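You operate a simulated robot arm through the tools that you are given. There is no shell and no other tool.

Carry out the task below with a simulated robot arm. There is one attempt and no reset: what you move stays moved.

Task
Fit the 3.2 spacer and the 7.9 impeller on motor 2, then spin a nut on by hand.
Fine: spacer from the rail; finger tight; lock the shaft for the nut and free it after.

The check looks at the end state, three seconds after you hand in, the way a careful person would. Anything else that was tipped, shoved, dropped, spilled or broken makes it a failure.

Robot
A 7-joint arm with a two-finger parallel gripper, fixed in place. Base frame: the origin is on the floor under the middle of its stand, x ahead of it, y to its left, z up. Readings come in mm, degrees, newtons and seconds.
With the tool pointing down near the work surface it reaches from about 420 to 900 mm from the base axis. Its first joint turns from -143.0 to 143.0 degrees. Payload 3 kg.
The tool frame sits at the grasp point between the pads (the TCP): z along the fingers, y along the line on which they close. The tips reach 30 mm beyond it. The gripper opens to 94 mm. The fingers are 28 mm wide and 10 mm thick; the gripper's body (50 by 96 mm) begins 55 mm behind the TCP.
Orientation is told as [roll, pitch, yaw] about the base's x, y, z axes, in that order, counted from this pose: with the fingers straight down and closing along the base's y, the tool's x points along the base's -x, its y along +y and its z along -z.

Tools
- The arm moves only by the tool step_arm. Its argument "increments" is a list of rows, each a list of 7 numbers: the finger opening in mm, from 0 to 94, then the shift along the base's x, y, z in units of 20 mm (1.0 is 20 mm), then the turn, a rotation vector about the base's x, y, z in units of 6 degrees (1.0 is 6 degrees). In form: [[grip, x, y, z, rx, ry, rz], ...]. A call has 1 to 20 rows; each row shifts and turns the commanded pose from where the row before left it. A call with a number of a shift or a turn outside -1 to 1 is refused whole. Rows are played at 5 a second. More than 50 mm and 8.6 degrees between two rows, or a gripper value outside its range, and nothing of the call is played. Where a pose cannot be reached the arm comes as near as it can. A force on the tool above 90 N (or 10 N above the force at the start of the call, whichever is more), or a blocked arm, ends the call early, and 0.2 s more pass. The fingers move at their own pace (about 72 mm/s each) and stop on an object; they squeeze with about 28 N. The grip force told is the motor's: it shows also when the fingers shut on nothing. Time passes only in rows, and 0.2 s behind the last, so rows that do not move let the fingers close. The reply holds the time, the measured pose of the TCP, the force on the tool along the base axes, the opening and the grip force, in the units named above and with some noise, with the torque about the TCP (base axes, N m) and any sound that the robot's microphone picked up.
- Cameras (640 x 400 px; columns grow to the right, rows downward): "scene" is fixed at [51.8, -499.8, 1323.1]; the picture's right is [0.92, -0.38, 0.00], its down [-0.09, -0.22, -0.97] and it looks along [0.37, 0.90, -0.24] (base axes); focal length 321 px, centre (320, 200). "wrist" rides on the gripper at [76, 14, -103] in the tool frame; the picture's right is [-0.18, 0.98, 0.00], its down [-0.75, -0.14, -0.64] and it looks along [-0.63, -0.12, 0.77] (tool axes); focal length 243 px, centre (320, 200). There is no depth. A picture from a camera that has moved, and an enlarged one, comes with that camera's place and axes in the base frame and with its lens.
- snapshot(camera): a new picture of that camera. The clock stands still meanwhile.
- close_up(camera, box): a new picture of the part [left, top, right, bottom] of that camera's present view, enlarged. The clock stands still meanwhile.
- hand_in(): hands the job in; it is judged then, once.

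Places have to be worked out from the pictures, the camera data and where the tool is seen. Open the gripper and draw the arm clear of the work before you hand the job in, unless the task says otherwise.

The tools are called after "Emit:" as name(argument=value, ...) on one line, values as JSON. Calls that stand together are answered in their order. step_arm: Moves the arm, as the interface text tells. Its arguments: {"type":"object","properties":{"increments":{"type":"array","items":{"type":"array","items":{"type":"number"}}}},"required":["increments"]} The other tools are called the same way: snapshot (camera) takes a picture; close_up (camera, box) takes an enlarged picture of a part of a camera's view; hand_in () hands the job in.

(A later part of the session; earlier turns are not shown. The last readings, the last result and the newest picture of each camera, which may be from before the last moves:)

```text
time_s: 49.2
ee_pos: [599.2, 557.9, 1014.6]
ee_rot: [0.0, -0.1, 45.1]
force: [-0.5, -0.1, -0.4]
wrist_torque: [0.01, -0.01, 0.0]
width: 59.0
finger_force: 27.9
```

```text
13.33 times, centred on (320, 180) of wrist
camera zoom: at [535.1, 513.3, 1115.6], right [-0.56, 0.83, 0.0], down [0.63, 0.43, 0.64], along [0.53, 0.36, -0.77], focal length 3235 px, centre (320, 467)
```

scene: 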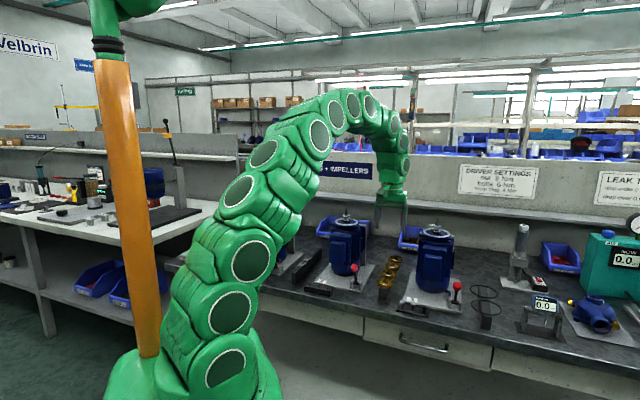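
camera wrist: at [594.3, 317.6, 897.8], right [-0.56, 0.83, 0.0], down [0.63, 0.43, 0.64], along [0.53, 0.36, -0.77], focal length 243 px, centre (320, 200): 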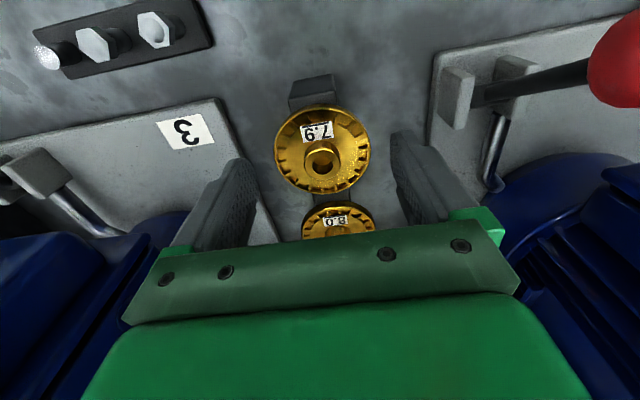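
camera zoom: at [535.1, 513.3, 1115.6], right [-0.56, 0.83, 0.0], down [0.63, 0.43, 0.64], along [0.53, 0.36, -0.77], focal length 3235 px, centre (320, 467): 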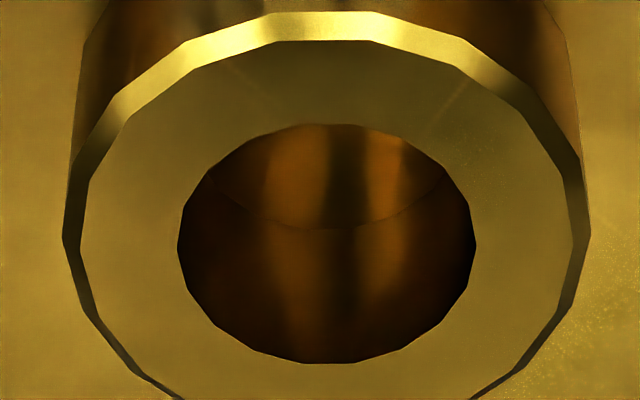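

Scene says +0.7 mm still needed along its right axis. I apply (+0.6, −0.2) and lower 4.5 mm to stop just above the shoulder, then look into the bore.

Emit:
step_arm(increments=[[52, 0.03, -0.01, -0.1, 0, 0, 0], [52, 0, 0, -0.125, 0, 0, 0], [52, 0, 0, 0, 0, 0, 0], [52, 0, 0, 0, 0, 0, 0]])

Emit:
close_up(camera="scene", box=[332, 195, 364, 215])

Emit:
close_up(camera="wrist", box=[296, 165, 344, 195])

```text
time_s: 50.2
ee_pos: [599.1, 560.0, 1009.3]
ee_rot: [0.0, 0.0, 45.0]
force: [0.8, -0.6, -1.1]
wrist_torque: [0.0, 0.01, -0.01]
width: 59.1
finger_force: 27.8
```

```text
16.00 times, centred on (348, 205) of scene
camera zoom: at [51.8, -499.8, 1323.1], right [0.92, -0.38, 0.0], down [-0.09, -0.22, -0.97], along [0.37, 0.9, -0.24], focal length 5132 px, centre (-128, 120)
```

zoom: 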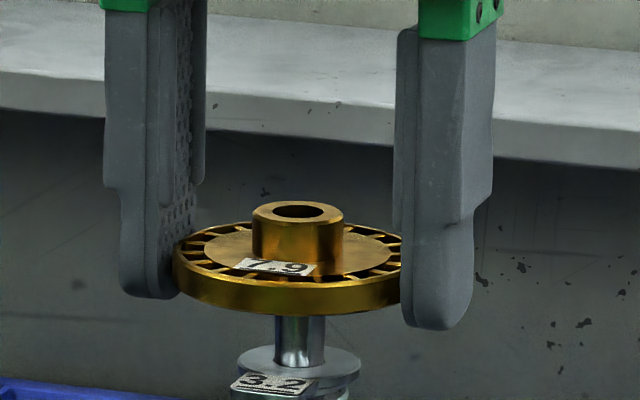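

```text
13.33 times, centred on (320, 180) of wrist
camera zoom: at [535.0, 514.0, 1111.2], right [-0.56, 0.83, 0.0], down [0.63, 0.43, 0.64], along [0.53, 0.36, -0.77], focal length 3235 px, centre (320, 467)
```

zoom: 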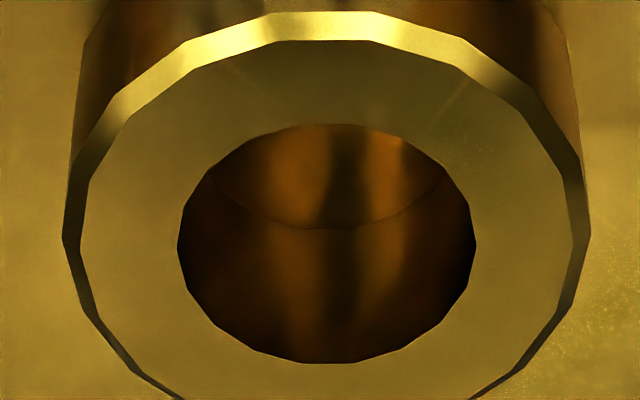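

I zoom hard into the bore to look for the shaft tip inside.

Emit:
close_up(camera="wrist", box=[304, 170, 336, 190])

Emit:
close_up(camera="scene", box=[338, 202, 354, 212])

```text
16.00 times, centred on (320, 180) of wrist
camera zoom: at [535.0, 514.0, 1111.2], right [-0.56, 0.83, 0.0], down [0.63, 0.43, 0.64], along [0.53, 0.36, -0.77], focal length 3882 px, centre (320, 520)
```

zoom: 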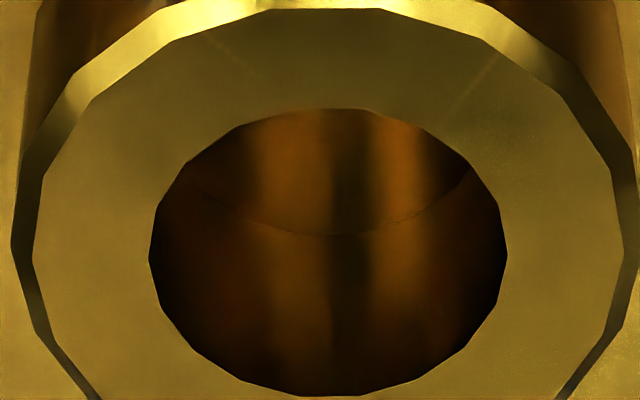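

```text
16.00 times, centred on (346, 207) of scene
camera zoom: at [51.8, -499.8, 1323.1], right [0.92, -0.38, 0.0], down [-0.09, -0.22, -0.97], along [0.37, 0.9, -0.24], focal length 5132 px, centre (-96, 88)
```

zoom: 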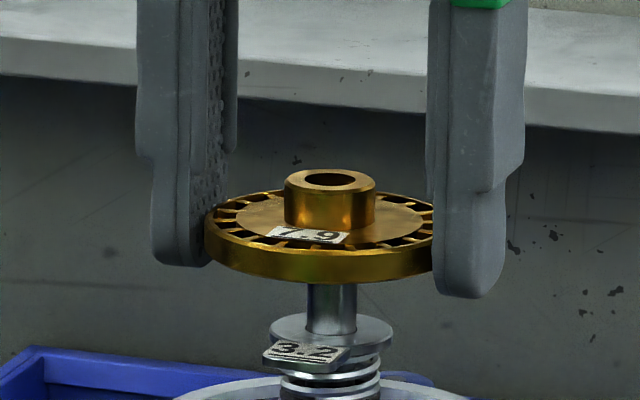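

Tip isn't visible yet; the disc's underside is ~2.5 mm above the shoulder. I recentre with (+0.7, −0.9) before going on.

Emit:
step_arm(increments=[[52, 0.035, -0.045, 0, 0, 0, 0], [52, 0, 0, 0, 0, 0, 0], [52, 0, 0, 0, 0, 0, 0]])

Emit:
close_up(camera="scene", box=[338, 202, 354, 212])

Emit:
close_up(camera="wrist", box=[304, 170, 336, 190])

```text
time_s: 51.0
ee_pos: [601.0, 556.7, 1009.2]
ee_rot: [0.0, 0.0, 45.0]
force: [-0.3, -0.2, -1.9]
wrist_torque: [-0.01, -0.02, -0.02]
width: 58.7
finger_force: 27.7
```

```text
16.00 times, centred on (346, 207) of scene
camera zoom: at [51.8, -499.8, 1323.1], right [0.92, -0.38, 0.0], down [-0.09, -0.22, -0.97], along [0.37, 0.9, -0.24], focal length 5132 px, centre (-96, 88)
```

zoom: 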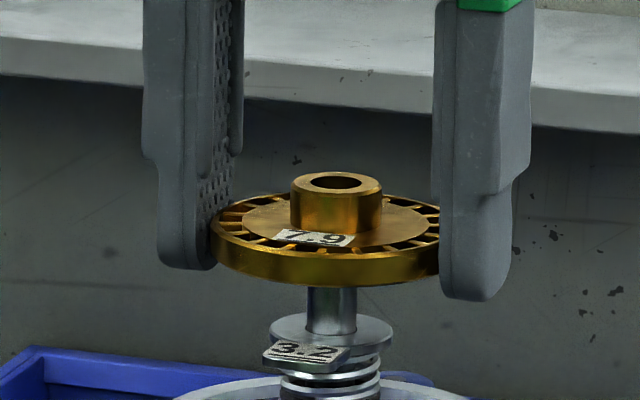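

```text
16.00 times, centred on (320, 180) of wrist
camera zoom: at [536.1, 512.9, 1110.6], right [-0.56, 0.83, 0.0], down [0.63, 0.43, 0.64], along [0.53, 0.36, -0.77], focal length 3882 px, centre (320, 520)
```

zoom: 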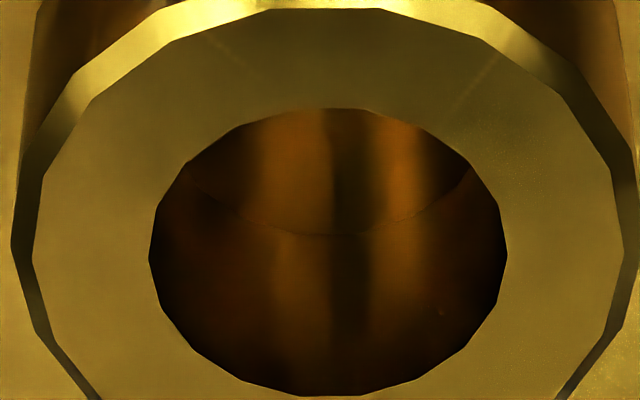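

Within ~0.4 mm now. I lower 4 mm gently toward the shoulder with a small trim and read the forces.

Emit:
step_arm(increments=[[52, -0.017, 0.01, -0.05, 0, 0, 0], [52, 0, 0, -0.075, 0, 0, 0], [52, 0, 0, -0.075, 0, 0, 0], [52, 0, 0, 0, 0, 0, 0], [52, 0, 0, 0, 0, 0, 0]])

Emit:
close_up(camera="scene", box=[338, 202, 354, 212])

Emit:
close_up(camera="wrist", box=[304, 170, 336, 190])

```text
time_s: 52.2
ee_pos: [599.8, 557.9, 1004.7]
ee_rot: [0.0, 0.1, 45.0]
force: [0.5, -0.5, -1.9]
wrist_torque: [0.01, 0.01, -0.03]
width: 59.0
finger_force: 27.5
```

```text
16.00 times, centred on (346, 207) of scene
camera zoom: at [51.8, -499.8, 1323.1], right [0.92, -0.38, 0.0], down [-0.09, -0.22, -0.97], along [0.37, 0.9, -0.24], focal length 5132 px, centre (-96, 88)
```

zoom: 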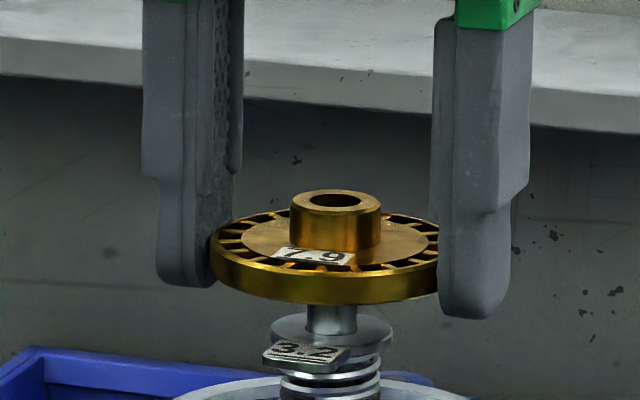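

```text
16.00 times, centred on (320, 180) of wrist
camera zoom: at [536.3, 513.7, 1106.0], right [-0.56, 0.83, 0.0], down [0.63, 0.43, 0.64], along [0.53, 0.36, -0.77], focal length 3882 px, centre (320, 520)
```

zoom: 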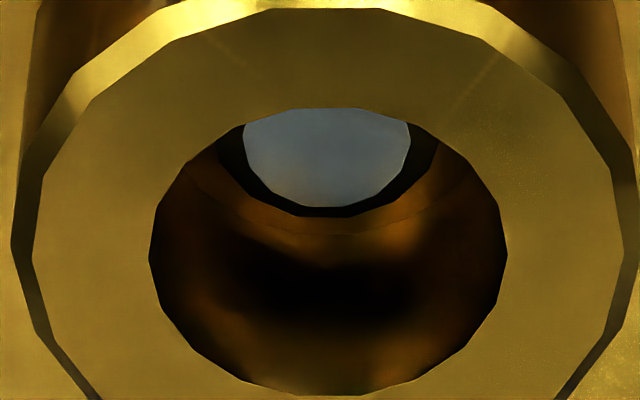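

Excellent — the tip is visible, centred in the bore, and the disc is already past the shoulder with no contact force. I continue down 10 mm, watching force.

Emit:
step_arm(increments=[[52, 0, 0, -0.1, 0, 0, 0], [52, 0, 0, -0.1, 0, 0, 0], [52, 0, 0, -0.1, 0, 0, 0], [52, 0, 0, -0.1, 0, 0, 0], [52, 0, 0, -0.1, 0, 0, 0], [52, 0, 0, 0, 0, 0, 0], [52, 0, 0, 0, 0, 0, 0]])

Emit:
close_up(camera="scene", box=[336, 203, 356, 215])

Emit:
close_up(camera="wrist", box=[280, 155, 360, 205])

```text
time_s: 53.8
ee_pos: [600.6, 559.9, 994.8]
ee_rot: [0.0, 0.0, 45.0]
force: [-0.1, -0.5, -1.1]
wrist_torque: [-0.02, 0.02, 0.02]
width: 59.0
finger_force: 28.5
```

```text
16.00 times, centred on (346, 209) of scene
camera zoom: at [51.8, -499.8, 1323.1], right [0.92, -0.38, 0.0], down [-0.09, -0.22, -0.97], along [0.37, 0.9, -0.24], focal length 5132 px, centre (-96, 56)
```

zoom: 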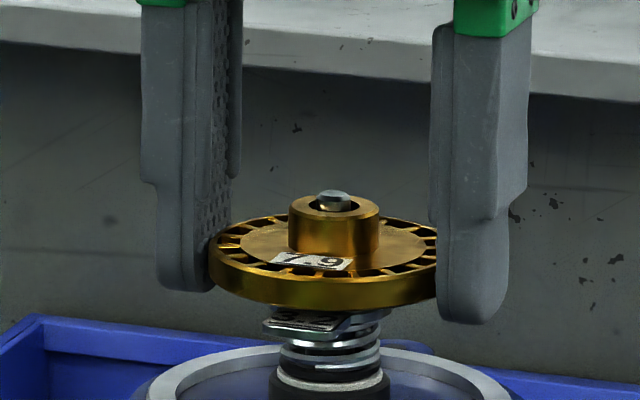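

```text
8.00 times, centred on (320, 180) of wrist
camera zoom: at [536.5, 514.4, 1096.6], right [-0.56, 0.83, 0.0], down [0.63, 0.43, 0.64], along [0.53, 0.36, -0.77], focal length 1941 px, centre (320, 360)
```

zoom: 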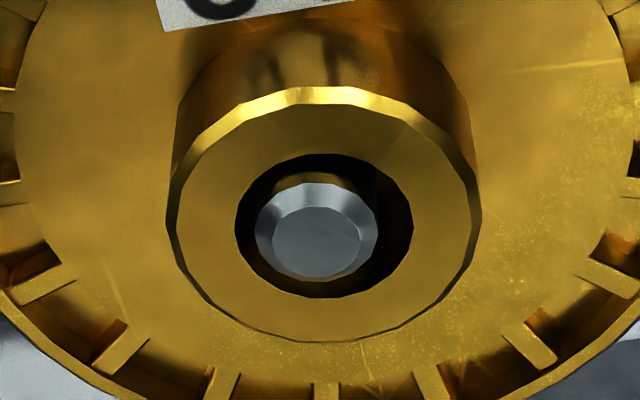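

The shaft end now pokes through the hub. About 3 mm remain to the spacer; I lower 3.5 mm.

Emit:
step_arm(increments=[[52, 0, -0.02, -0.075, 0, 0, 0], [52, 0, 0, -0.1, 0, 0, 0], [52, 0, 0, 0, 0, 0, 0], [52, 0, 0, 0, 0, 0, 0]])

Emit:
close_up(camera="scene", box=[336, 203, 356, 215])

Emit:
close_up(camera="wrist", box=[280, 155, 360, 205])

```text
time_s: 54.8
ee_pos: [600.8, 558.7, 990.3]
ee_rot: [-0.1, 0.1, 45.0]
force: [0.0, 0.1, -1.3]
wrist_torque: [0.02, 0.03, 0.02]
width: 58.9
finger_force: 27.7
```

```text
16.00 times, centred on (346, 209) of scene
camera zoom: at [51.8, -499.8, 1323.1], right [0.92, -0.38, 0.0], down [-0.09, -0.22, -0.97], along [0.37, 0.9, -0.24], focal length 5132 px, centre (-96, 56)
```

zoom: 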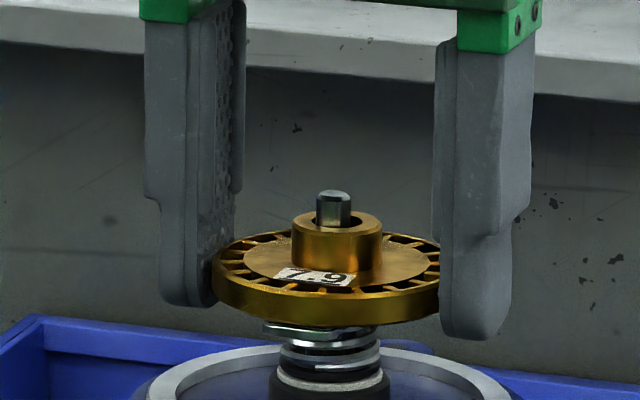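

```text
8.00 times, centred on (320, 180) of wrist
camera zoom: at [537.1, 513.6, 1092.8], right [-0.56, 0.83, 0.0], down [0.63, 0.43, 0.64], along [0.53, 0.36, -0.77], focal length 1941 px, centre (320, 360)
```

zoom: 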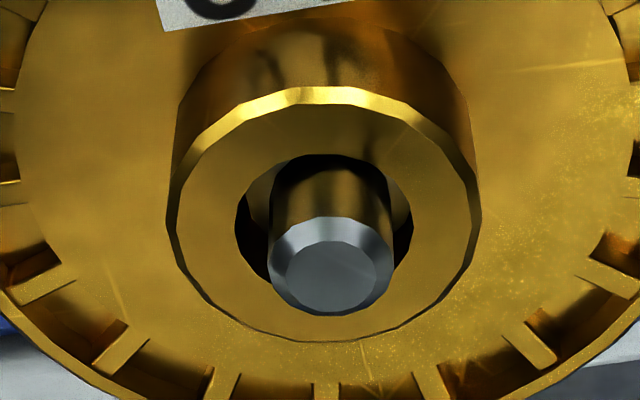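

The disc appears to be at the spacer. I release gently and inspect.

Emit:
step_arm(increments=[[62, 0, 0, 0, 0, 0, 0], [68, 0, 0, 0, 0, 0, 0], [76, 0, 0, 0, 0, 0, 0], [76, 0, 0, 0, 0, 0, 0]])

Emit:
close_up(camera="scene", box=[336, 203, 356, 215])

Emit:
close_up(camera="wrist", box=[260, 125, 380, 215])

```text
time_s: 55.8
ee_pos: [600.4, 559.0, 991.4]
ee_rot: [0.0, 0.0, 45.0]
force: [0.1, 0.0, 0.3]
wrist_torque: [0.03, -0.02, 0.02]
width: 75.8
finger_force: 0.1
```

```text
16.00 times, centred on (346, 209) of scene
camera zoom: at [51.8, -499.8, 1323.1], right [0.92, -0.38, 0.0], down [-0.09, -0.22, -0.97], along [0.37, 0.9, -0.24], focal length 5132 px, centre (-96, 56)
```

zoom: 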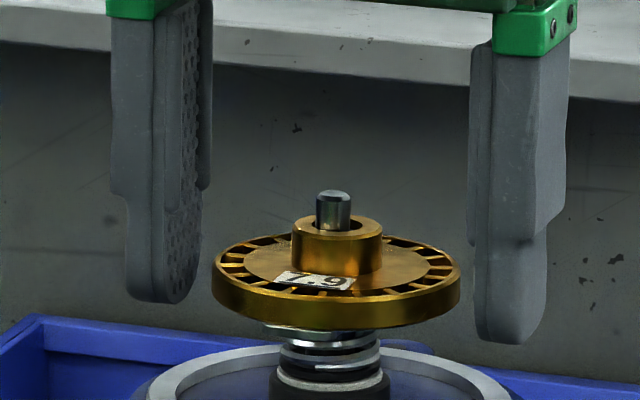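

```text
4.44 times, centred on (320, 170) of wrist
camera zoom: at [537.1, 513.6, 1092.8], right [-0.56, 0.83, 0.0], down [0.63, 0.43, 0.64], along [0.53, 0.36, -0.77], focal length 1078 px, centre (320, 333)
```

zoom: 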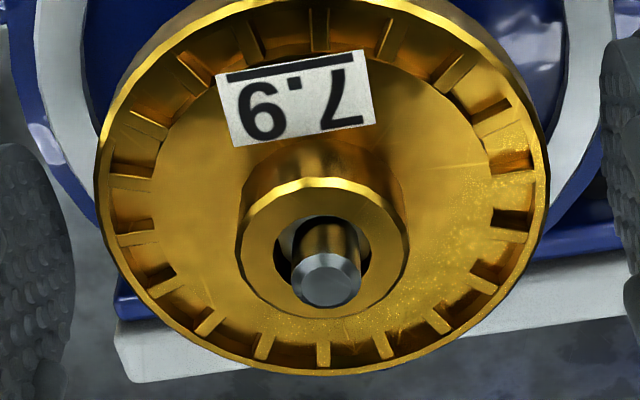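

The impeller is seated on the spacer with ~6 mm of thread standing proud. I lift away and move toward the lock lever for a close look.

Emit:
step_arm(increments=[[76, 0, 0, 0.5, 0, 0, 0], [76, 0, 0, 1, 0, 0, 0], [76, 0, 0, 1, 0, 0, 0], [76, 0, 0, 1, 0, 0, 0], [76, 0, 0, 1, 0, 0, 0], [76, 0, 0, 0.5, 0, 0, 0], [76, -0.6, -0.9, 0, 0, 0, 0], [76, -0.6, -0.9, 0, 0, 0, 0], [76, -0.6, -0.9, 0, 0, 0, 0], [76, -0.6, -0.9, 0, 0, 0, 0], [76, -0.6, -0.9, 0, 0, 0, 0], [76, -0.6, -0.9, 0, 0, 0, 0], [76, -0.6, -0.9, -0.5, 0, 0, 0], [60, -0.6, -0.9, -0.8, 0, 0, 0], [40, -0.3, -0.9, -0.8, 0, 0, 0], [20, 0, -0.6, -0.8, 0, 0, 0], [10, 0, 0, -0.8, 0, 0, 0], [10, 0, 0, 0, 0, 0, 0]])

Emit:
snapshot(camera="wrist")

Emit:
close_up(camera="scene", box=[320, 200, 400, 300])

```text
time_s: 59.6
ee_pos: [498.5, 383.1, 1017.6]
ee_rot: [0.0, 0.1, 44.9]
force: [-0.2, 0.7, 0.1]
wrist_torque: [-0.02, 0.04, -0.01]
width: 10.0
finger_force: 0.1
```

```text
taken
camera wrist: at [434.4, 337.6, 1119.4], right [-0.57, 0.82, 0.0], down [0.63, 0.43, 0.64], along [0.53, 0.36, -0.77], focal length 243 px, centre (320, 200)
```

wrist: 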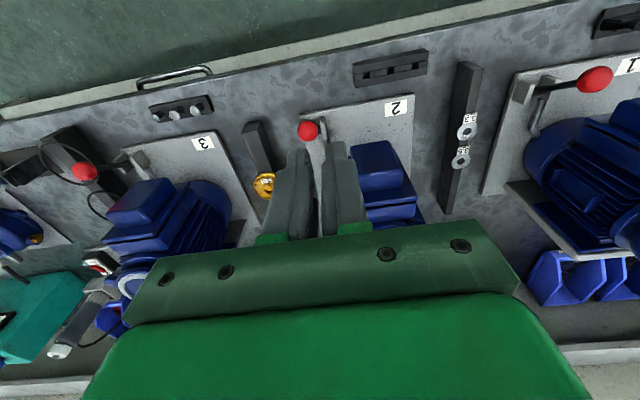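

```text
4.00 times, centred on (360, 250) of scene
camera zoom: at [51.8, -499.8, 1323.1], right [0.92, -0.38, 0.0], down [-0.09, -0.22, -0.97], along [0.37, 0.9, -0.24], focal length 1283 px, centre (160, 0)
```

zoom: 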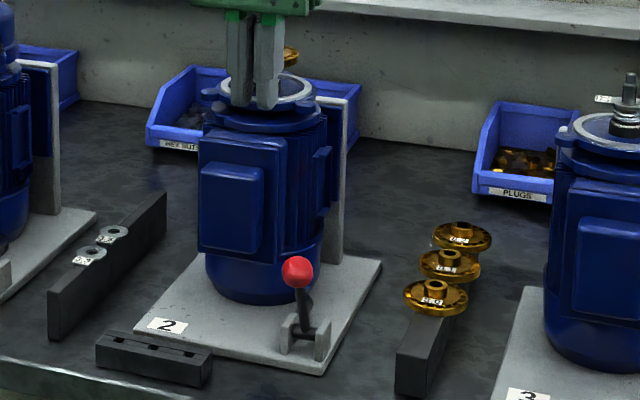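

Emit:
close_up(camera="wrist", box=[280, 100, 360, 160])

Emit:
close_up(camera="scene", box=[380, 270, 412, 295])

Emit:
close_up(camera="scene", box=[385, 258, 409, 294])

Emit:
close_up(camera="scene", box=[435, 270, 475, 310])

```text
6.67 times, centred on (320, 130) of wrist
camera zoom: at [434.4, 337.6, 1119.4], right [-0.57, 0.82, 0.0], down [0.63, 0.43, 0.64], along [0.53, 0.36, -0.77], focal length 1618 px, centre (320, 667)
```

zoom: 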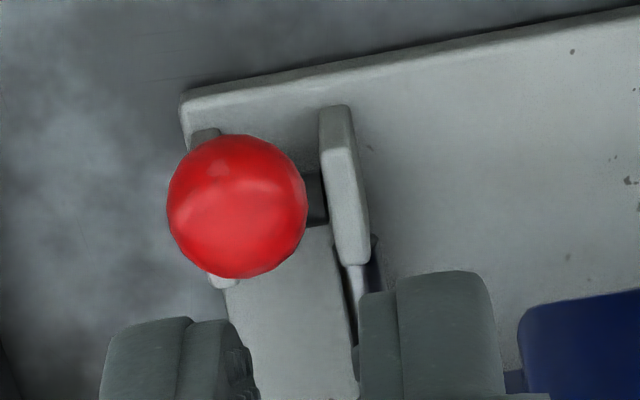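

```text
16.00 times, centred on (396, 282) of scene
camera zoom: at [51.8, -499.8, 1323.1], right [0.92, -0.38, 0.0], down [-0.09, -0.22, -0.97], along [0.37, 0.9, -0.24], focal length 5132 px, centre (-896, -1120)
```

zoom: 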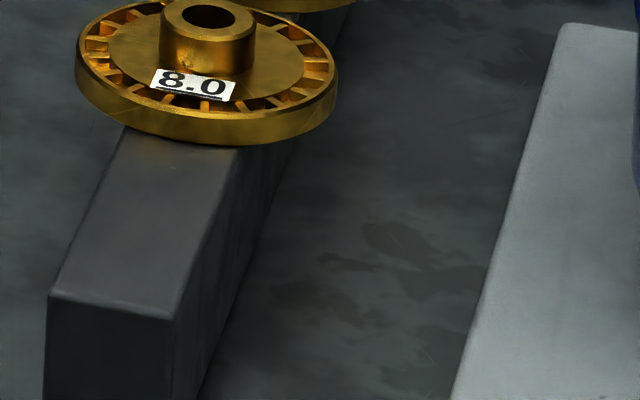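

```text
11.11 times, centred on (397, 276) of scene
camera zoom: at [51.8, -499.8, 1323.1], right [0.92, -0.38, 0.0], down [-0.09, -0.22, -0.97], along [0.37, 0.9, -0.24], focal length 3564 px, centre (-536, -644)
```

zoom: 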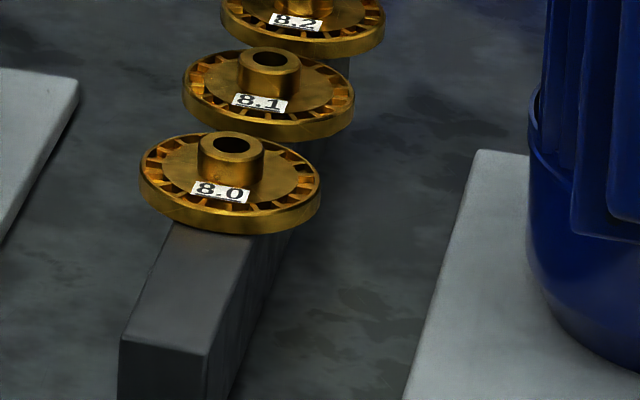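

```text
10.00 times, centred on (455, 290) of scene
camera zoom: at [51.8, -499.8, 1323.1], right [0.92, -0.38, 0.0], down [-0.09, -0.22, -0.97], along [0.37, 0.9, -0.24], focal length 3208 px, centre (-1030, -700)
```

zoom: 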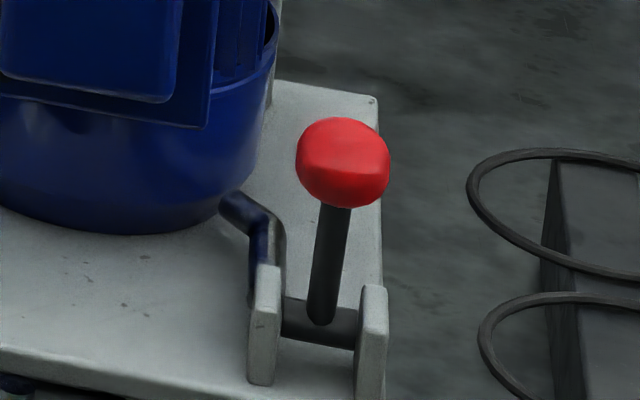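

The lever is a ball-handled arm pivoting about a cross-shaft between two uprights, currently tilted toward the bench front (all three motors the same, so presumably "free"). Ball ≈ (553, 400, 822), Ø~26. I move above it with open fingers.

Emit:
step_arm(increments=[[50, 0.54, 0.17, -0.6, 0, 0, 0], [50, 0.54, 0.17, -0.8, 0, 0, 0], [50, 0.54, 0.17, -0.8, 0, 0, 0], [50, 0.54, 0.17, -0.8, 0, 0, 0], [50, 0.54, 0.17, -0.8, 0, 0, 0], [50, 0, 0, -0.6, 0, 0, 0], [50, 0, 0, 0, 0, 0, 0], [50, 0, 0, 0, 0, 0, 0]])

Emit:
snapshot(camera="wrist")

Emit:
close_up(camera="scene", box=[320, 220, 400, 290])

```text
time_s: 61.4
ee_pos: [552.1, 402.3, 930.6]
ee_rot: [0.0, 0.0, 45.0]
force: [-0.3, 0.4, 0.3]
wrist_torque: [0.01, -0.01, 0.02]
width: 49.9
finger_force: 0.1
```

```text
taken
camera wrist: at [487.4, 357.4, 1031.4], right [-0.56, 0.83, 0.0], down [0.63, 0.43, 0.64], along [0.53, 0.36, -0.77], focal length 243 px, centre (320, 200)
```

wrist: 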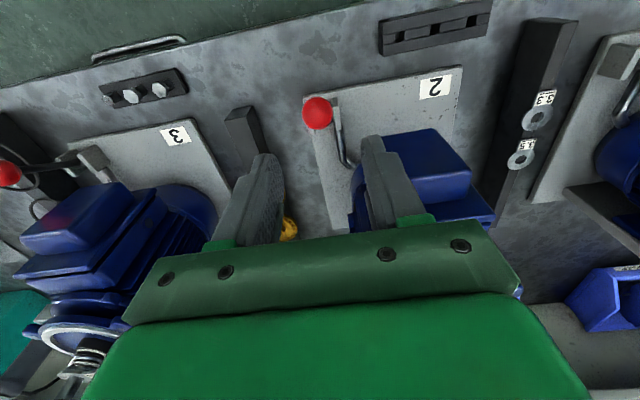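

```text
5.71 times, centred on (360, 255) of scene
camera zoom: at [51.8, -499.8, 1323.1], right [0.92, -0.38, 0.0], down [-0.09, -0.22, -0.97], along [0.37, 0.9, -0.24], focal length 1833 px, centre (91, -114)
```

zoom: 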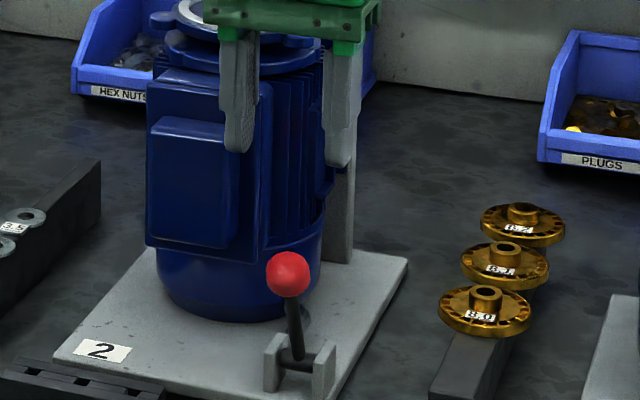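

Ball is right under the tool. To push it along the depth direction without the gripper body nearing motor 2, I rotate the tool +90° (fingers then sit in front of and behind the ball, camera to the open right side).

Emit:
step_arm(increments=[[60, 0, 0, 0, 0, 0, 1], [60, 0, 0, 0, 0, 0, 1], [60, 0, 0, 0, 0, 0, 1], [60, 0, 0, 0, 0, 0, 1], [60, 0, 0, 0, 0, 0, 1], [60, 0, 0, 0, 0, 0, 1], [60, 0, 0, 0, 0, 0, 1], [60, 0, 0, 0, 0, 0, 1], [60, 0, 0, 0, 0, 0, 1], [60, 0, 0, 0, 0, 0, 1], [60, 0, 0, 0, 0, 0, 1], [60, 0, 0, 0, 0, 0, 1], [60, 0, 0, 0, 0, 0, 1], [60, 0, 0, 0, 0, 0, 1], [60, 0, 0, 0, 0, 0, 1], [60, 0, 0, 0, 0, 0, 0], [60, 0, 0, 0, 0, 0, 0]])

Emit:
snapshot(camera="wrist")

Emit:
snapshot(camera="scene")

```text
time_s: 65.0
ee_pos: [551.7, 399.0, 930.5]
ee_rot: [0.1, 0.0, 135.0]
force: [0.1, 0.1, -0.1]
wrist_torque: [0.01, 0.01, 0.0]
width: 60.1
finger_force: 0.0
```

```text
taken
camera wrist: at [595.5, 335.0, 1031.8], right [-0.82, -0.57, 0.0], down [-0.43, 0.63, 0.64], along [-0.36, 0.53, -0.77], focal length 243 px, centre (320, 200)
```

wrist: 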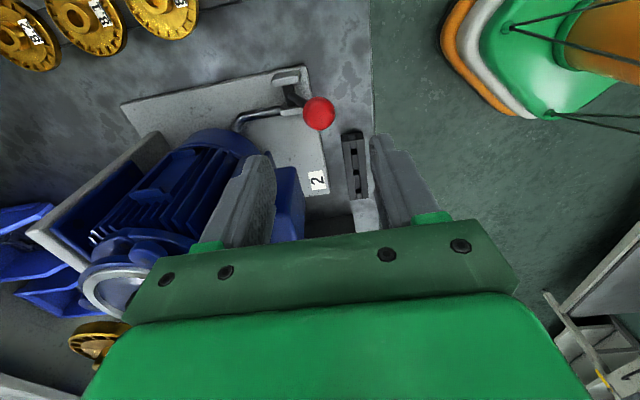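

```text
taken
```

scene: 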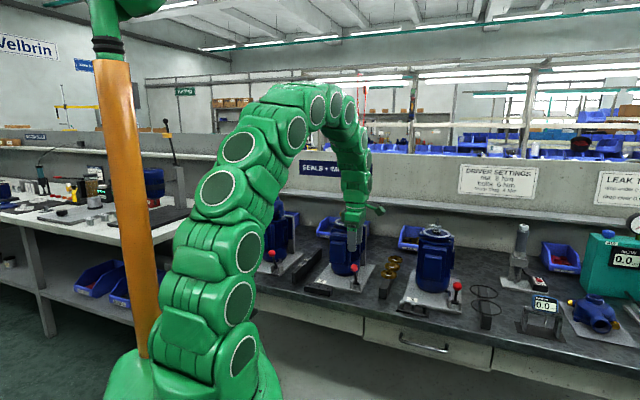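

Good side-on view of the lever now. I zoom in on it to get pivot geometry and the crank rod.

Emit:
close_up(camera="wrist", box=[220, 60, 360, 150])

```text
4.44 times, centred on (290, 105) of wrist
camera zoom: at [595.5, 335.0, 1031.8], right [-0.82, -0.57, 0.0], down [-0.43, 0.63, 0.64], along [-0.36, 0.53, -0.77], focal length 1078 px, centre (453, 622)
```

zoom: 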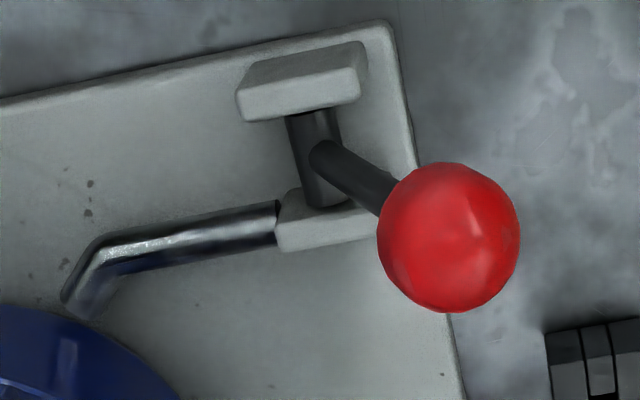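

The lever can only swing about the cross-shaft (front/back). I lower around the ball with the fingers in front and behind it.

Emit:
step_arm(increments=[[54, 0, 0, -0.9, 0, 0, 0], [54, 0, 0, -0.9, 0, 0, 0], [54, 0, 0, -0.9, 0, 0, 0], [54, 0, 0, -0.9, 0, 0, 0], [54, 0, 0, -0.9, 0, 0, 0], [54, 0, 0, 0, 0, 0, 0], [54, 0, 0, 0, 0, 0, 0]])

Emit:
snapshot(camera="wrist")

Emit:
close_up(camera="scene", box=[320, 230, 390, 290])

```text
time_s: 66.6
ee_pos: [553.7, 400.1, 840.9]
ee_rot: [0.0, 0.0, 135.0]
force: [-0.2, -0.7, -0.5]
wrist_torque: [-0.01, -0.02, 0.04]
width: 53.9
finger_force: 0.1
```

```text
taken
camera wrist: at [597.5, 335.3, 941.7], right [-0.83, -0.56, 0.0], down [-0.43, 0.63, 0.64], along [-0.36, 0.53, -0.77], focal length 243 px, centre (320, 200)
```

wrist: 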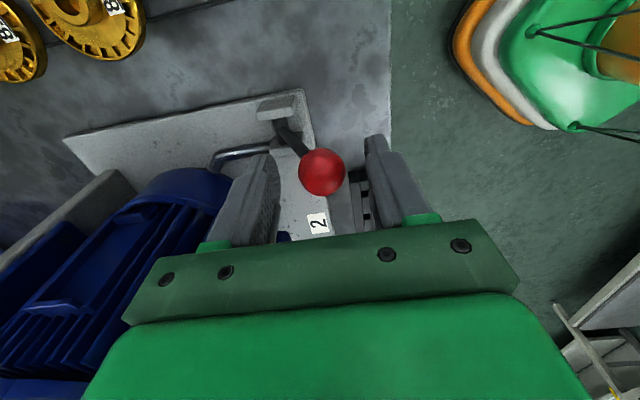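

```text
6.67 times, centred on (355, 260) of scene
camera zoom: at [51.8, -499.8, 1323.1], right [0.92, -0.38, 0.0], down [-0.09, -0.22, -0.97], along [0.37, 0.9, -0.24], focal length 2138 px, centre (87, -200)
```

zoom: 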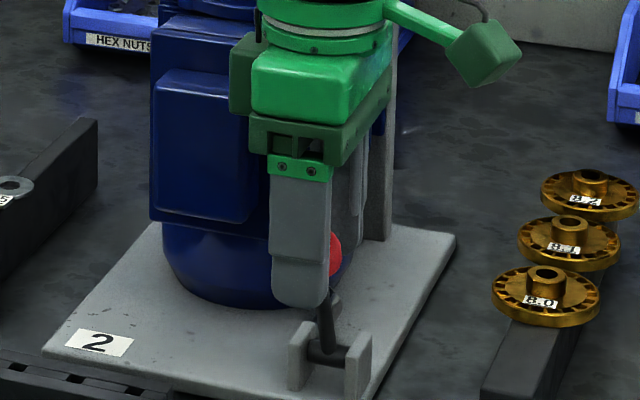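

Fingers straddle the ball, but pushing this way would bring the gripper body near the motor flange at the end. Pushing from the front with closed fingers keeps more clearance, so I lift off, step back 32 mm, close, and lower again.

Emit:
step_arm(increments=[[54, 0, 0, 0.6, 0, 0, 0], [54, 0, 0, 0.9, 0, 0, 0], [54, 0, 0, 0.9, 0, 0, 0], [20, -0.4, -0.4, 0, 0, 0, 0], [4, -0.4, -0.4, 0, 0, 0, 0], [0, -0.35, -0.35, 0, 0, 0, 0], [0, 0, 0, -0.6, 0, 0, 0], [0, 0, 0, -0.9, 0, 0, 0], [0, 0, 0, -0.9, 0, 0, 0], [0, 0, 0, 0, 0, 0, 0], [0, 0, 0, 0, 0, 0, 0]])

Emit:
snapshot(camera="wrist")

Emit:
close_up(camera="scene", box=[320, 230, 390, 290])

```text
time_s: 69.0
ee_pos: [531.1, 377.3, 840.9]
ee_rot: [0.1, 0.0, 135.1]
force: [0.1, 0.1, 0.0]
wrist_torque: [-0.01, 0.05, -0.01]
width: 0.0
finger_force: 27.6
```

```text
taken
camera wrist: at [573.9, 312.1, 942.3], right [-0.83, -0.56, 0.0], down [-0.43, 0.63, 0.64], along [-0.36, 0.53, -0.77], focal length 243 px, centre (320, 200)
```

wrist: 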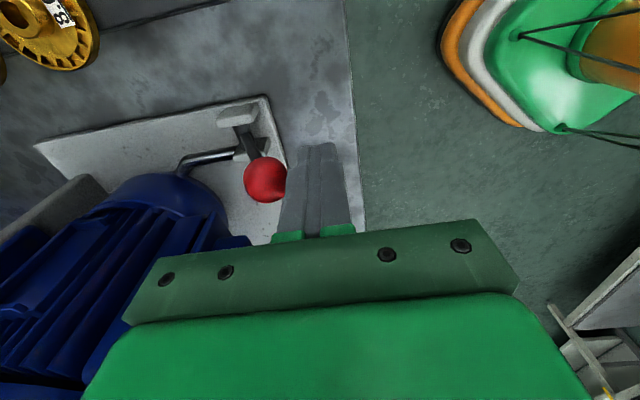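

```text
6.67 times, centred on (355, 260) of scene
camera zoom: at [51.8, -499.8, 1323.1], right [0.92, -0.38, 0.0], down [-0.09, -0.22, -0.97], along [0.37, 0.9, -0.24], focal length 2138 px, centre (87, -200)
```

zoom: 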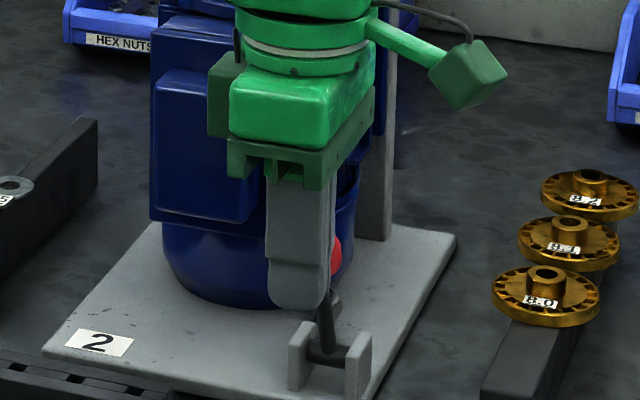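

Closed fingers are just in front of the ball. I push toward the motor in small steps, watching force and ball motion.

Emit:
step_arm(increments=[[0, 0.2, 0.2, 0, 0, 0, 0], [0, 0.2, 0.2, 0, 0, 0, 0], [0, 0.2, 0.2, 0, 0, 0, 0], [0, 0.2, 0.2, 0, 0, 0, 0], [0, 0, 0, 0, 0, 0, 0]])

Emit:
close_up(camera="wrist", box=[160, 80, 400, 230])

```text
time_s: 70.2
ee_pos: [544.4, 393.7, 840.6]
ee_rot: [0.0, 0.1, 135.0]
force: [0.1, -0.1, 0.1]
wrist_torque: [-0.04, -0.02, 0.02]
width: 0.2
finger_force: 27.9
```

```text
2.67 times, centred on (280, 155) of wrist
camera zoom: at [589.0, 329.3, 942.4], right [-0.83, -0.56, 0.0], down [-0.43, 0.63, 0.64], along [-0.36, 0.53, -0.77], focal length 647 px, centre (427, 320)
```

zoom: 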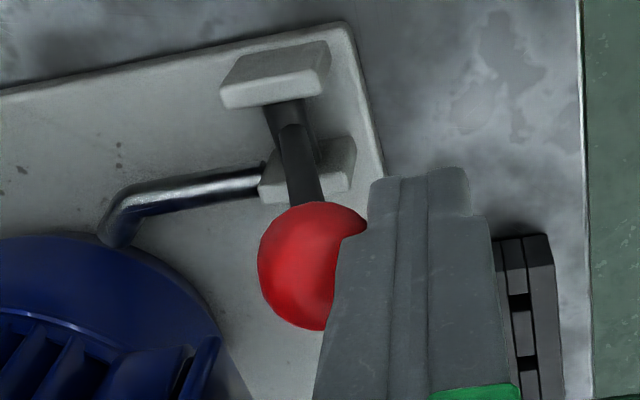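

The lever follows with almost no resistance. I continue pushing.

Emit:
step_arm(increments=[[0, 0.2, 0.2, 0, 0, 0, 0], [0, 0.2, 0.2, 0, 0, 0, 0], [0, 0.2, 0.2, 0, 0, 0, 0], [0, 0.2, 0.2, 0, 0, 0, 0], [0, 0, 0, 0, 0, 0, 0]])

Emit:
close_up(camera="wrist", box=[160, 80, 400, 230])

Emit:
close_up(camera="scene", box=[320, 210, 400, 290])

```text
time_s: 71.4
ee_pos: [561.6, 409.6, 839.7]
ee_rot: [0.0, 0.0, 135.0]
force: [0.3, 0.2, 0.7]
wrist_torque: [0.0, 0.0, -0.01]
width: 0.2
finger_force: 27.6
```

```text
2.67 times, centred on (280, 155) of wrist
camera zoom: at [605.3, 345.2, 940.9], right [-0.83, -0.56, 0.0], down [-0.43, 0.63, 0.64], along [-0.36, 0.53, -0.77], focal length 647 px, centre (427, 320)
```

zoom: 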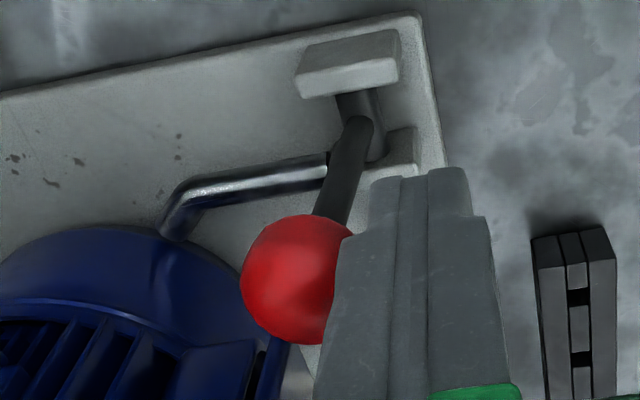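

```text
5.00 times, centred on (360, 250) of scene
camera zoom: at [51.8, -499.8, 1323.1], right [0.92, -0.38, 0.0], down [-0.09, -0.22, -0.97], along [0.37, 0.9, -0.24], focal length 1604 px, centre (120, -50)
```

zoom: 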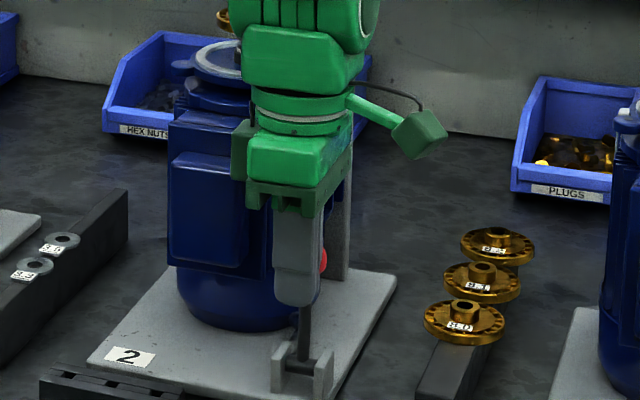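

Still free-moving; lever is around vertical. I continue in smaller batches.

Emit:
step_arm(increments=[[0, 0.2, 0.2, 0, 0, 0, 0], [0, 0.2, 0.2, 0, 0, 0, 0], [0, 0.2, 0.2, 0, 0, 0, 0], [0, 0, 0, 0, 0, 0, 0]])

Emit:
close_up(camera="wrist", box=[160, 80, 400, 230])

```text
time_s: 72.0
ee_pos: [565.1, 413.3, 839.4]
ee_rot: [0.9, -0.2, 135.4]
force: [-17.5, -19.7, 10.5]
wrist_torque: [1.82, -1.07, 0.97]
width: 0.0
finger_force: 28.3
stopped in row 3: the force on the tool passed its limit at 113 N (the readings are from after the stop); the commanded pose is now the measured one
```

```text
2.67 times, centred on (280, 155) of wrist
camera zoom: at [609.5, 349.7, 940.2], right [-0.82, -0.57, 0.02], down [-0.43, 0.64, 0.64], along [-0.38, 0.52, -0.77], focal length 647 px, centre (427, 320)
```

zoom: 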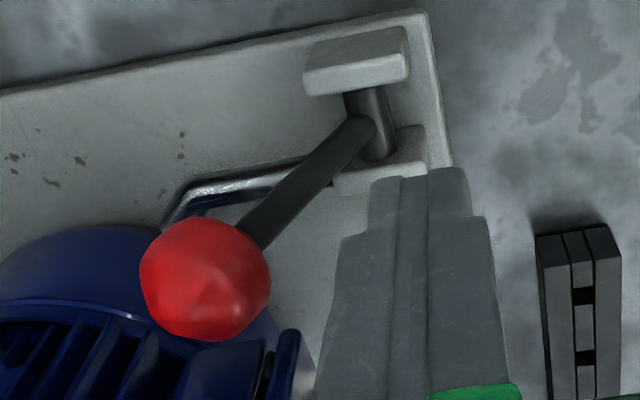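

The lever snapped over to the motor side, but the gripper evidently touched the motor's terminal box (force stop). I back straight off and up immediately, then inspect.

Emit:
step_arm(increments=[[0, -0.3, -0.3, 0, 0, 0, 0], [0, -0.5, -0.5, 0, 0, 0, 0], [0, -0.7, -0.7, 0.3, 0, 0, 0], [0, -0.5, -0.5, 0.8, 0, 0, 0], [0, 0, 0, 1, 0, 0, 0], [0, 0, 0, 1, 0, 0, 0], [0, 0, 0, 1, 0, 0, 0], [0, 0, 0, 1, 0, 0, 0], [0, 0, 0, 0, 0, 0, 0]])

Emit:
snapshot(camera="scene")

Emit:
snapshot(camera="wrist")

Emit:
close_up(camera="scene", box=[310, 200, 400, 295])

```text
time_s: 74.0
ee_pos: [528.6, 375.1, 941.3]
ee_rot: [0.9, -0.1, 135.3]
force: [-0.2, -1.0, 0.3]
wrist_torque: [-0.02, 0.0, 0.01]
width: 0.0
finger_force: 28.0
```

```text
taken
```

scene: 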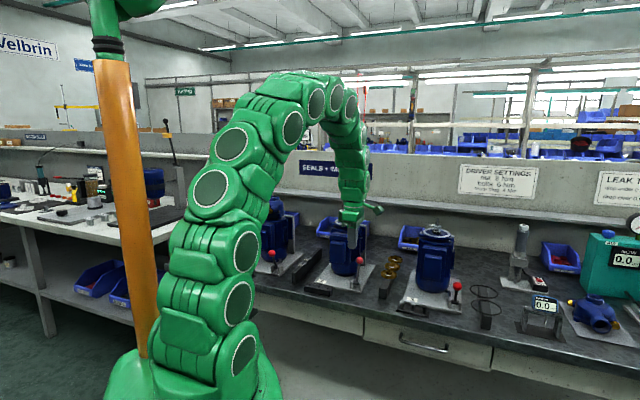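

```text
taken
camera wrist: at [573.6, 311.2, 1043.1], right [-0.82, -0.57, 0.01], down [-0.43, 0.64, 0.64], along [-0.37, 0.52, -0.77], focal length 243 px, centre (320, 200)
```

wrist: 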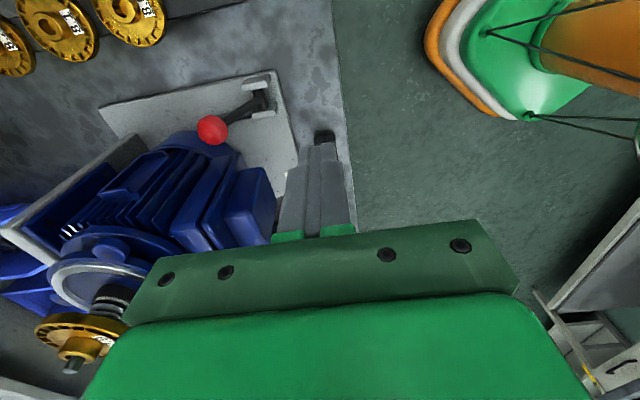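

```text
4.21 times, centred on (355, 248) of scene
camera zoom: at [51.8, -499.8, 1323.1], right [0.92, -0.38, 0.0], down [-0.09, -0.22, -0.97], along [0.37, 0.9, -0.24], focal length 1351 px, centre (173, 0)
```

zoom: 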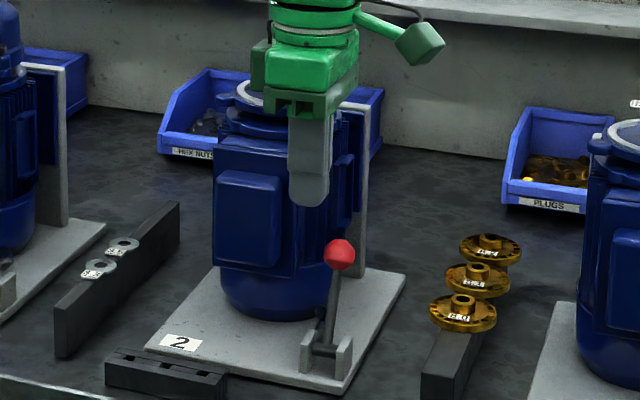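

The lever is now thrown over to the motor side. I check that nothing was shoved by repeating an identical close-up from the start.

Emit:
close_up(camera="scene", box=[295, 275, 345, 305])

Emit:
close_up(camera="scene", box=[290, 240, 430, 320])

Emit:
close_up(camera="wrist", box=[150, 60, 310, 160])

```text
12.80 times, centred on (320, 290) of scene
camera zoom: at [51.8, -499.8, 1323.1], right [0.92, -0.38, 0.0], down [-0.09, -0.22, -0.97], along [0.37, 0.9, -0.24], focal length 4106 px, centre (320, -952)
```

zoom: 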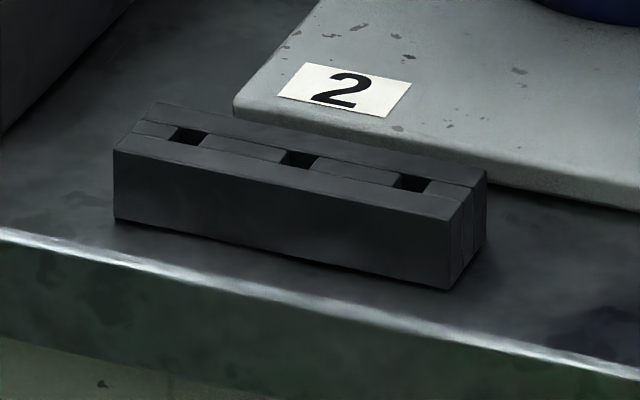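

```text
4.57 times, centred on (360, 280) of scene
camera zoom: at [51.8, -499.8, 1323.1], right [0.92, -0.38, 0.0], down [-0.09, -0.22, -0.97], along [0.37, 0.9, -0.24], focal length 1466 px, centre (137, -166)
```

zoom: 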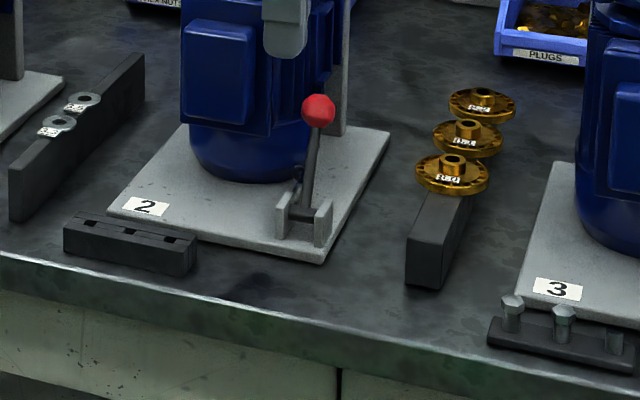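

```text
4.00 times, centred on (230, 110) of wrist
camera zoom: at [573.6, 311.2, 1043.1], right [-0.82, -0.57, 0.01], down [-0.43, 0.64, 0.64], along [-0.37, 0.52, -0.77], focal length 970 px, centre (680, 560)
```

zoom: 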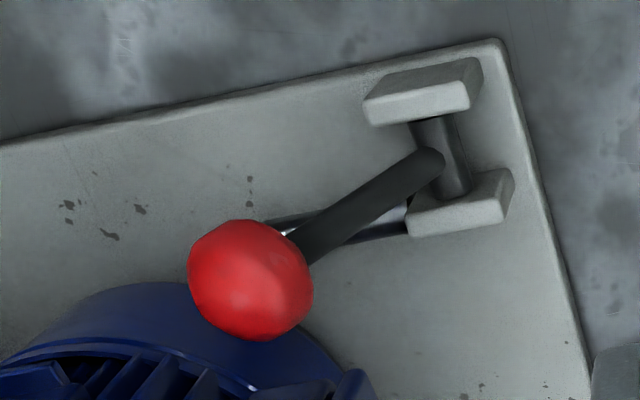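

Nothing moved: label, plate and block are pixel-identical to before, and the lever now rests on the motor side (ball ≈ (601, 447, 822)) — locked. I straighten the small tilt and move above the nut posts with the fingers closing front-to-back.

Emit:
step_arm(increments=[[10, 0.4, -0.4, 0, -0.15, 0.015, -0.05], [20, 0.6, -0.6, 0, 0, 0, 0], [30, 0.6, -0.6, 0, 0, 0, 0], [30, 0.6, -0.6, 0, 0, 0, 0], [30, 0.6, -0.6, 0, 0, 0, 0], [30, 0.6, -0.6, 0, 0, 0, 0], [30, 0.6, -0.6, -0.2, 0, 0, 0], [30, 0.6, -0.6, -0.4, 0, 0, 0], [30, 0.6, -0.6, -0.6, 0, 0, 0], [30, 0.6, -0.5, -0.6, 0, 0, 0], [30, 0.17, -0.1, -0.2, 0, 0, 0], [30, 0, 0, 0, 0, 0, 0], [30, 0, 0, 0, 0, 0, 0]])

Emit:
snapshot(camera="wrist")

Emit:
snapshot(camera="scene")

```text
time_s: 76.8
ee_pos: [646.1, 259.0, 899.8]
ee_rot: [1.5, 0.5, 135.0]
force: [-0.3, -0.3, -0.2]
wrist_torque: [-0.01, -0.03, 0.01]
width: 29.9
finger_force: 0.1
```

```text
taken
camera wrist: at [689.9, 196.8, 1002.4], right [-0.83, -0.56, 0.02], down [-0.43, 0.65, 0.63], along [-0.37, 0.51, -0.78], focal length 243 px, centre (320, 200)
```

wrist: 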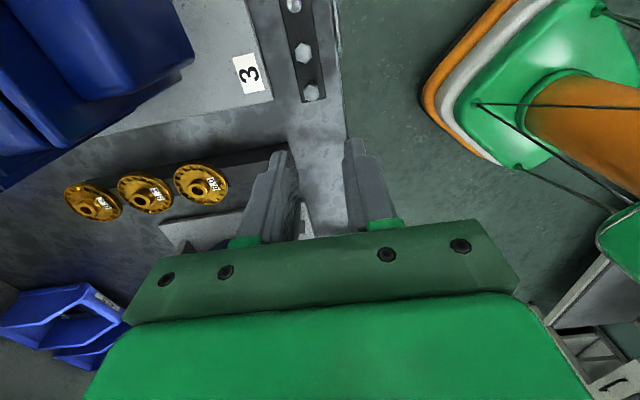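

```text
taken
```

scene: 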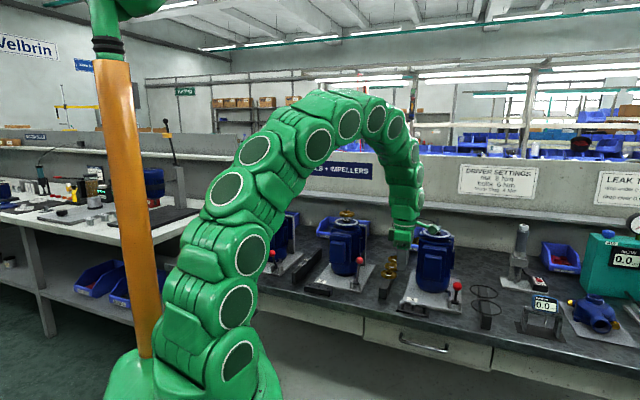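

The tilt reading follows a different axis convention at this yaw; I undo it properly with a (+1.41°, −0.71°) rotation and check again.

Emit:
step_arm(increments=[[30, 0, 0, 0, 0.236, -0.118, 0], [30, 0, 0, 0, 0, 0, 0], [30, 0, 0, 0, 0, 0, 0]])

Emit:
snapshot(camera="wrist")

Emit:
close_up(camera="wrist", box=[280, 60, 350, 115])

```text
time_s: 77.6
ee_pos: [645.4, 259.8, 900.0]
ee_rot: [-0.1, -0.1, 135.0]
force: [0.5, 0.4, 0.6]
wrist_torque: [0.01, -0.03, 0.01]
width: 30.0
finger_force: 0.1
```

```text
taken
camera wrist: at [688.4, 194.4, 1001.2], right [-0.83, -0.56, 0.0], down [-0.43, 0.63, 0.64], along [-0.36, 0.53, -0.77], focal length 243 px, centre (320, 200)
```

wrist: 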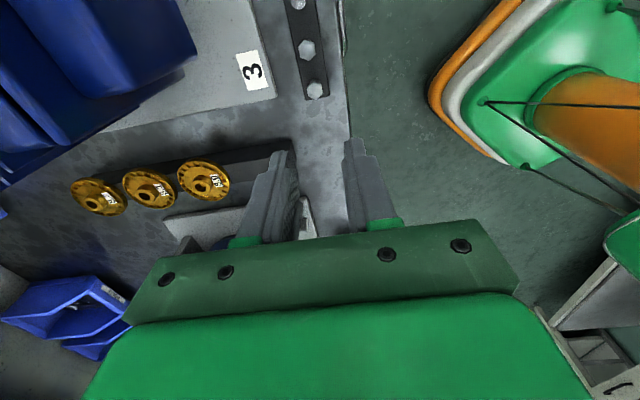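

```text
7.27 times, centred on (315, 88) of wrist
camera zoom: at [688.4, 194.4, 1001.2], right [-0.83, -0.56, 0.0], down [-0.43, 0.63, 0.64], along [-0.36, 0.53, -0.77], focal length 1764 px, centre (356, 1018)
```

zoom: 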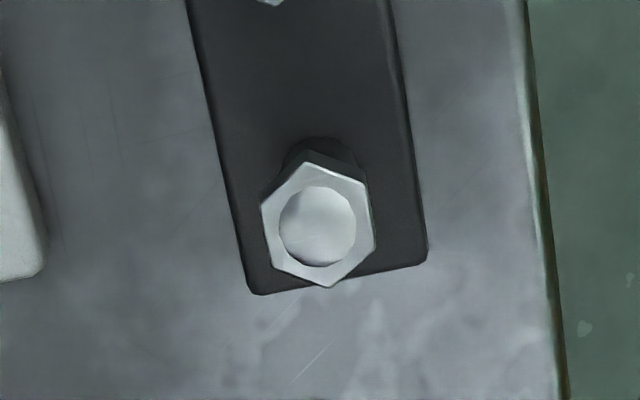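

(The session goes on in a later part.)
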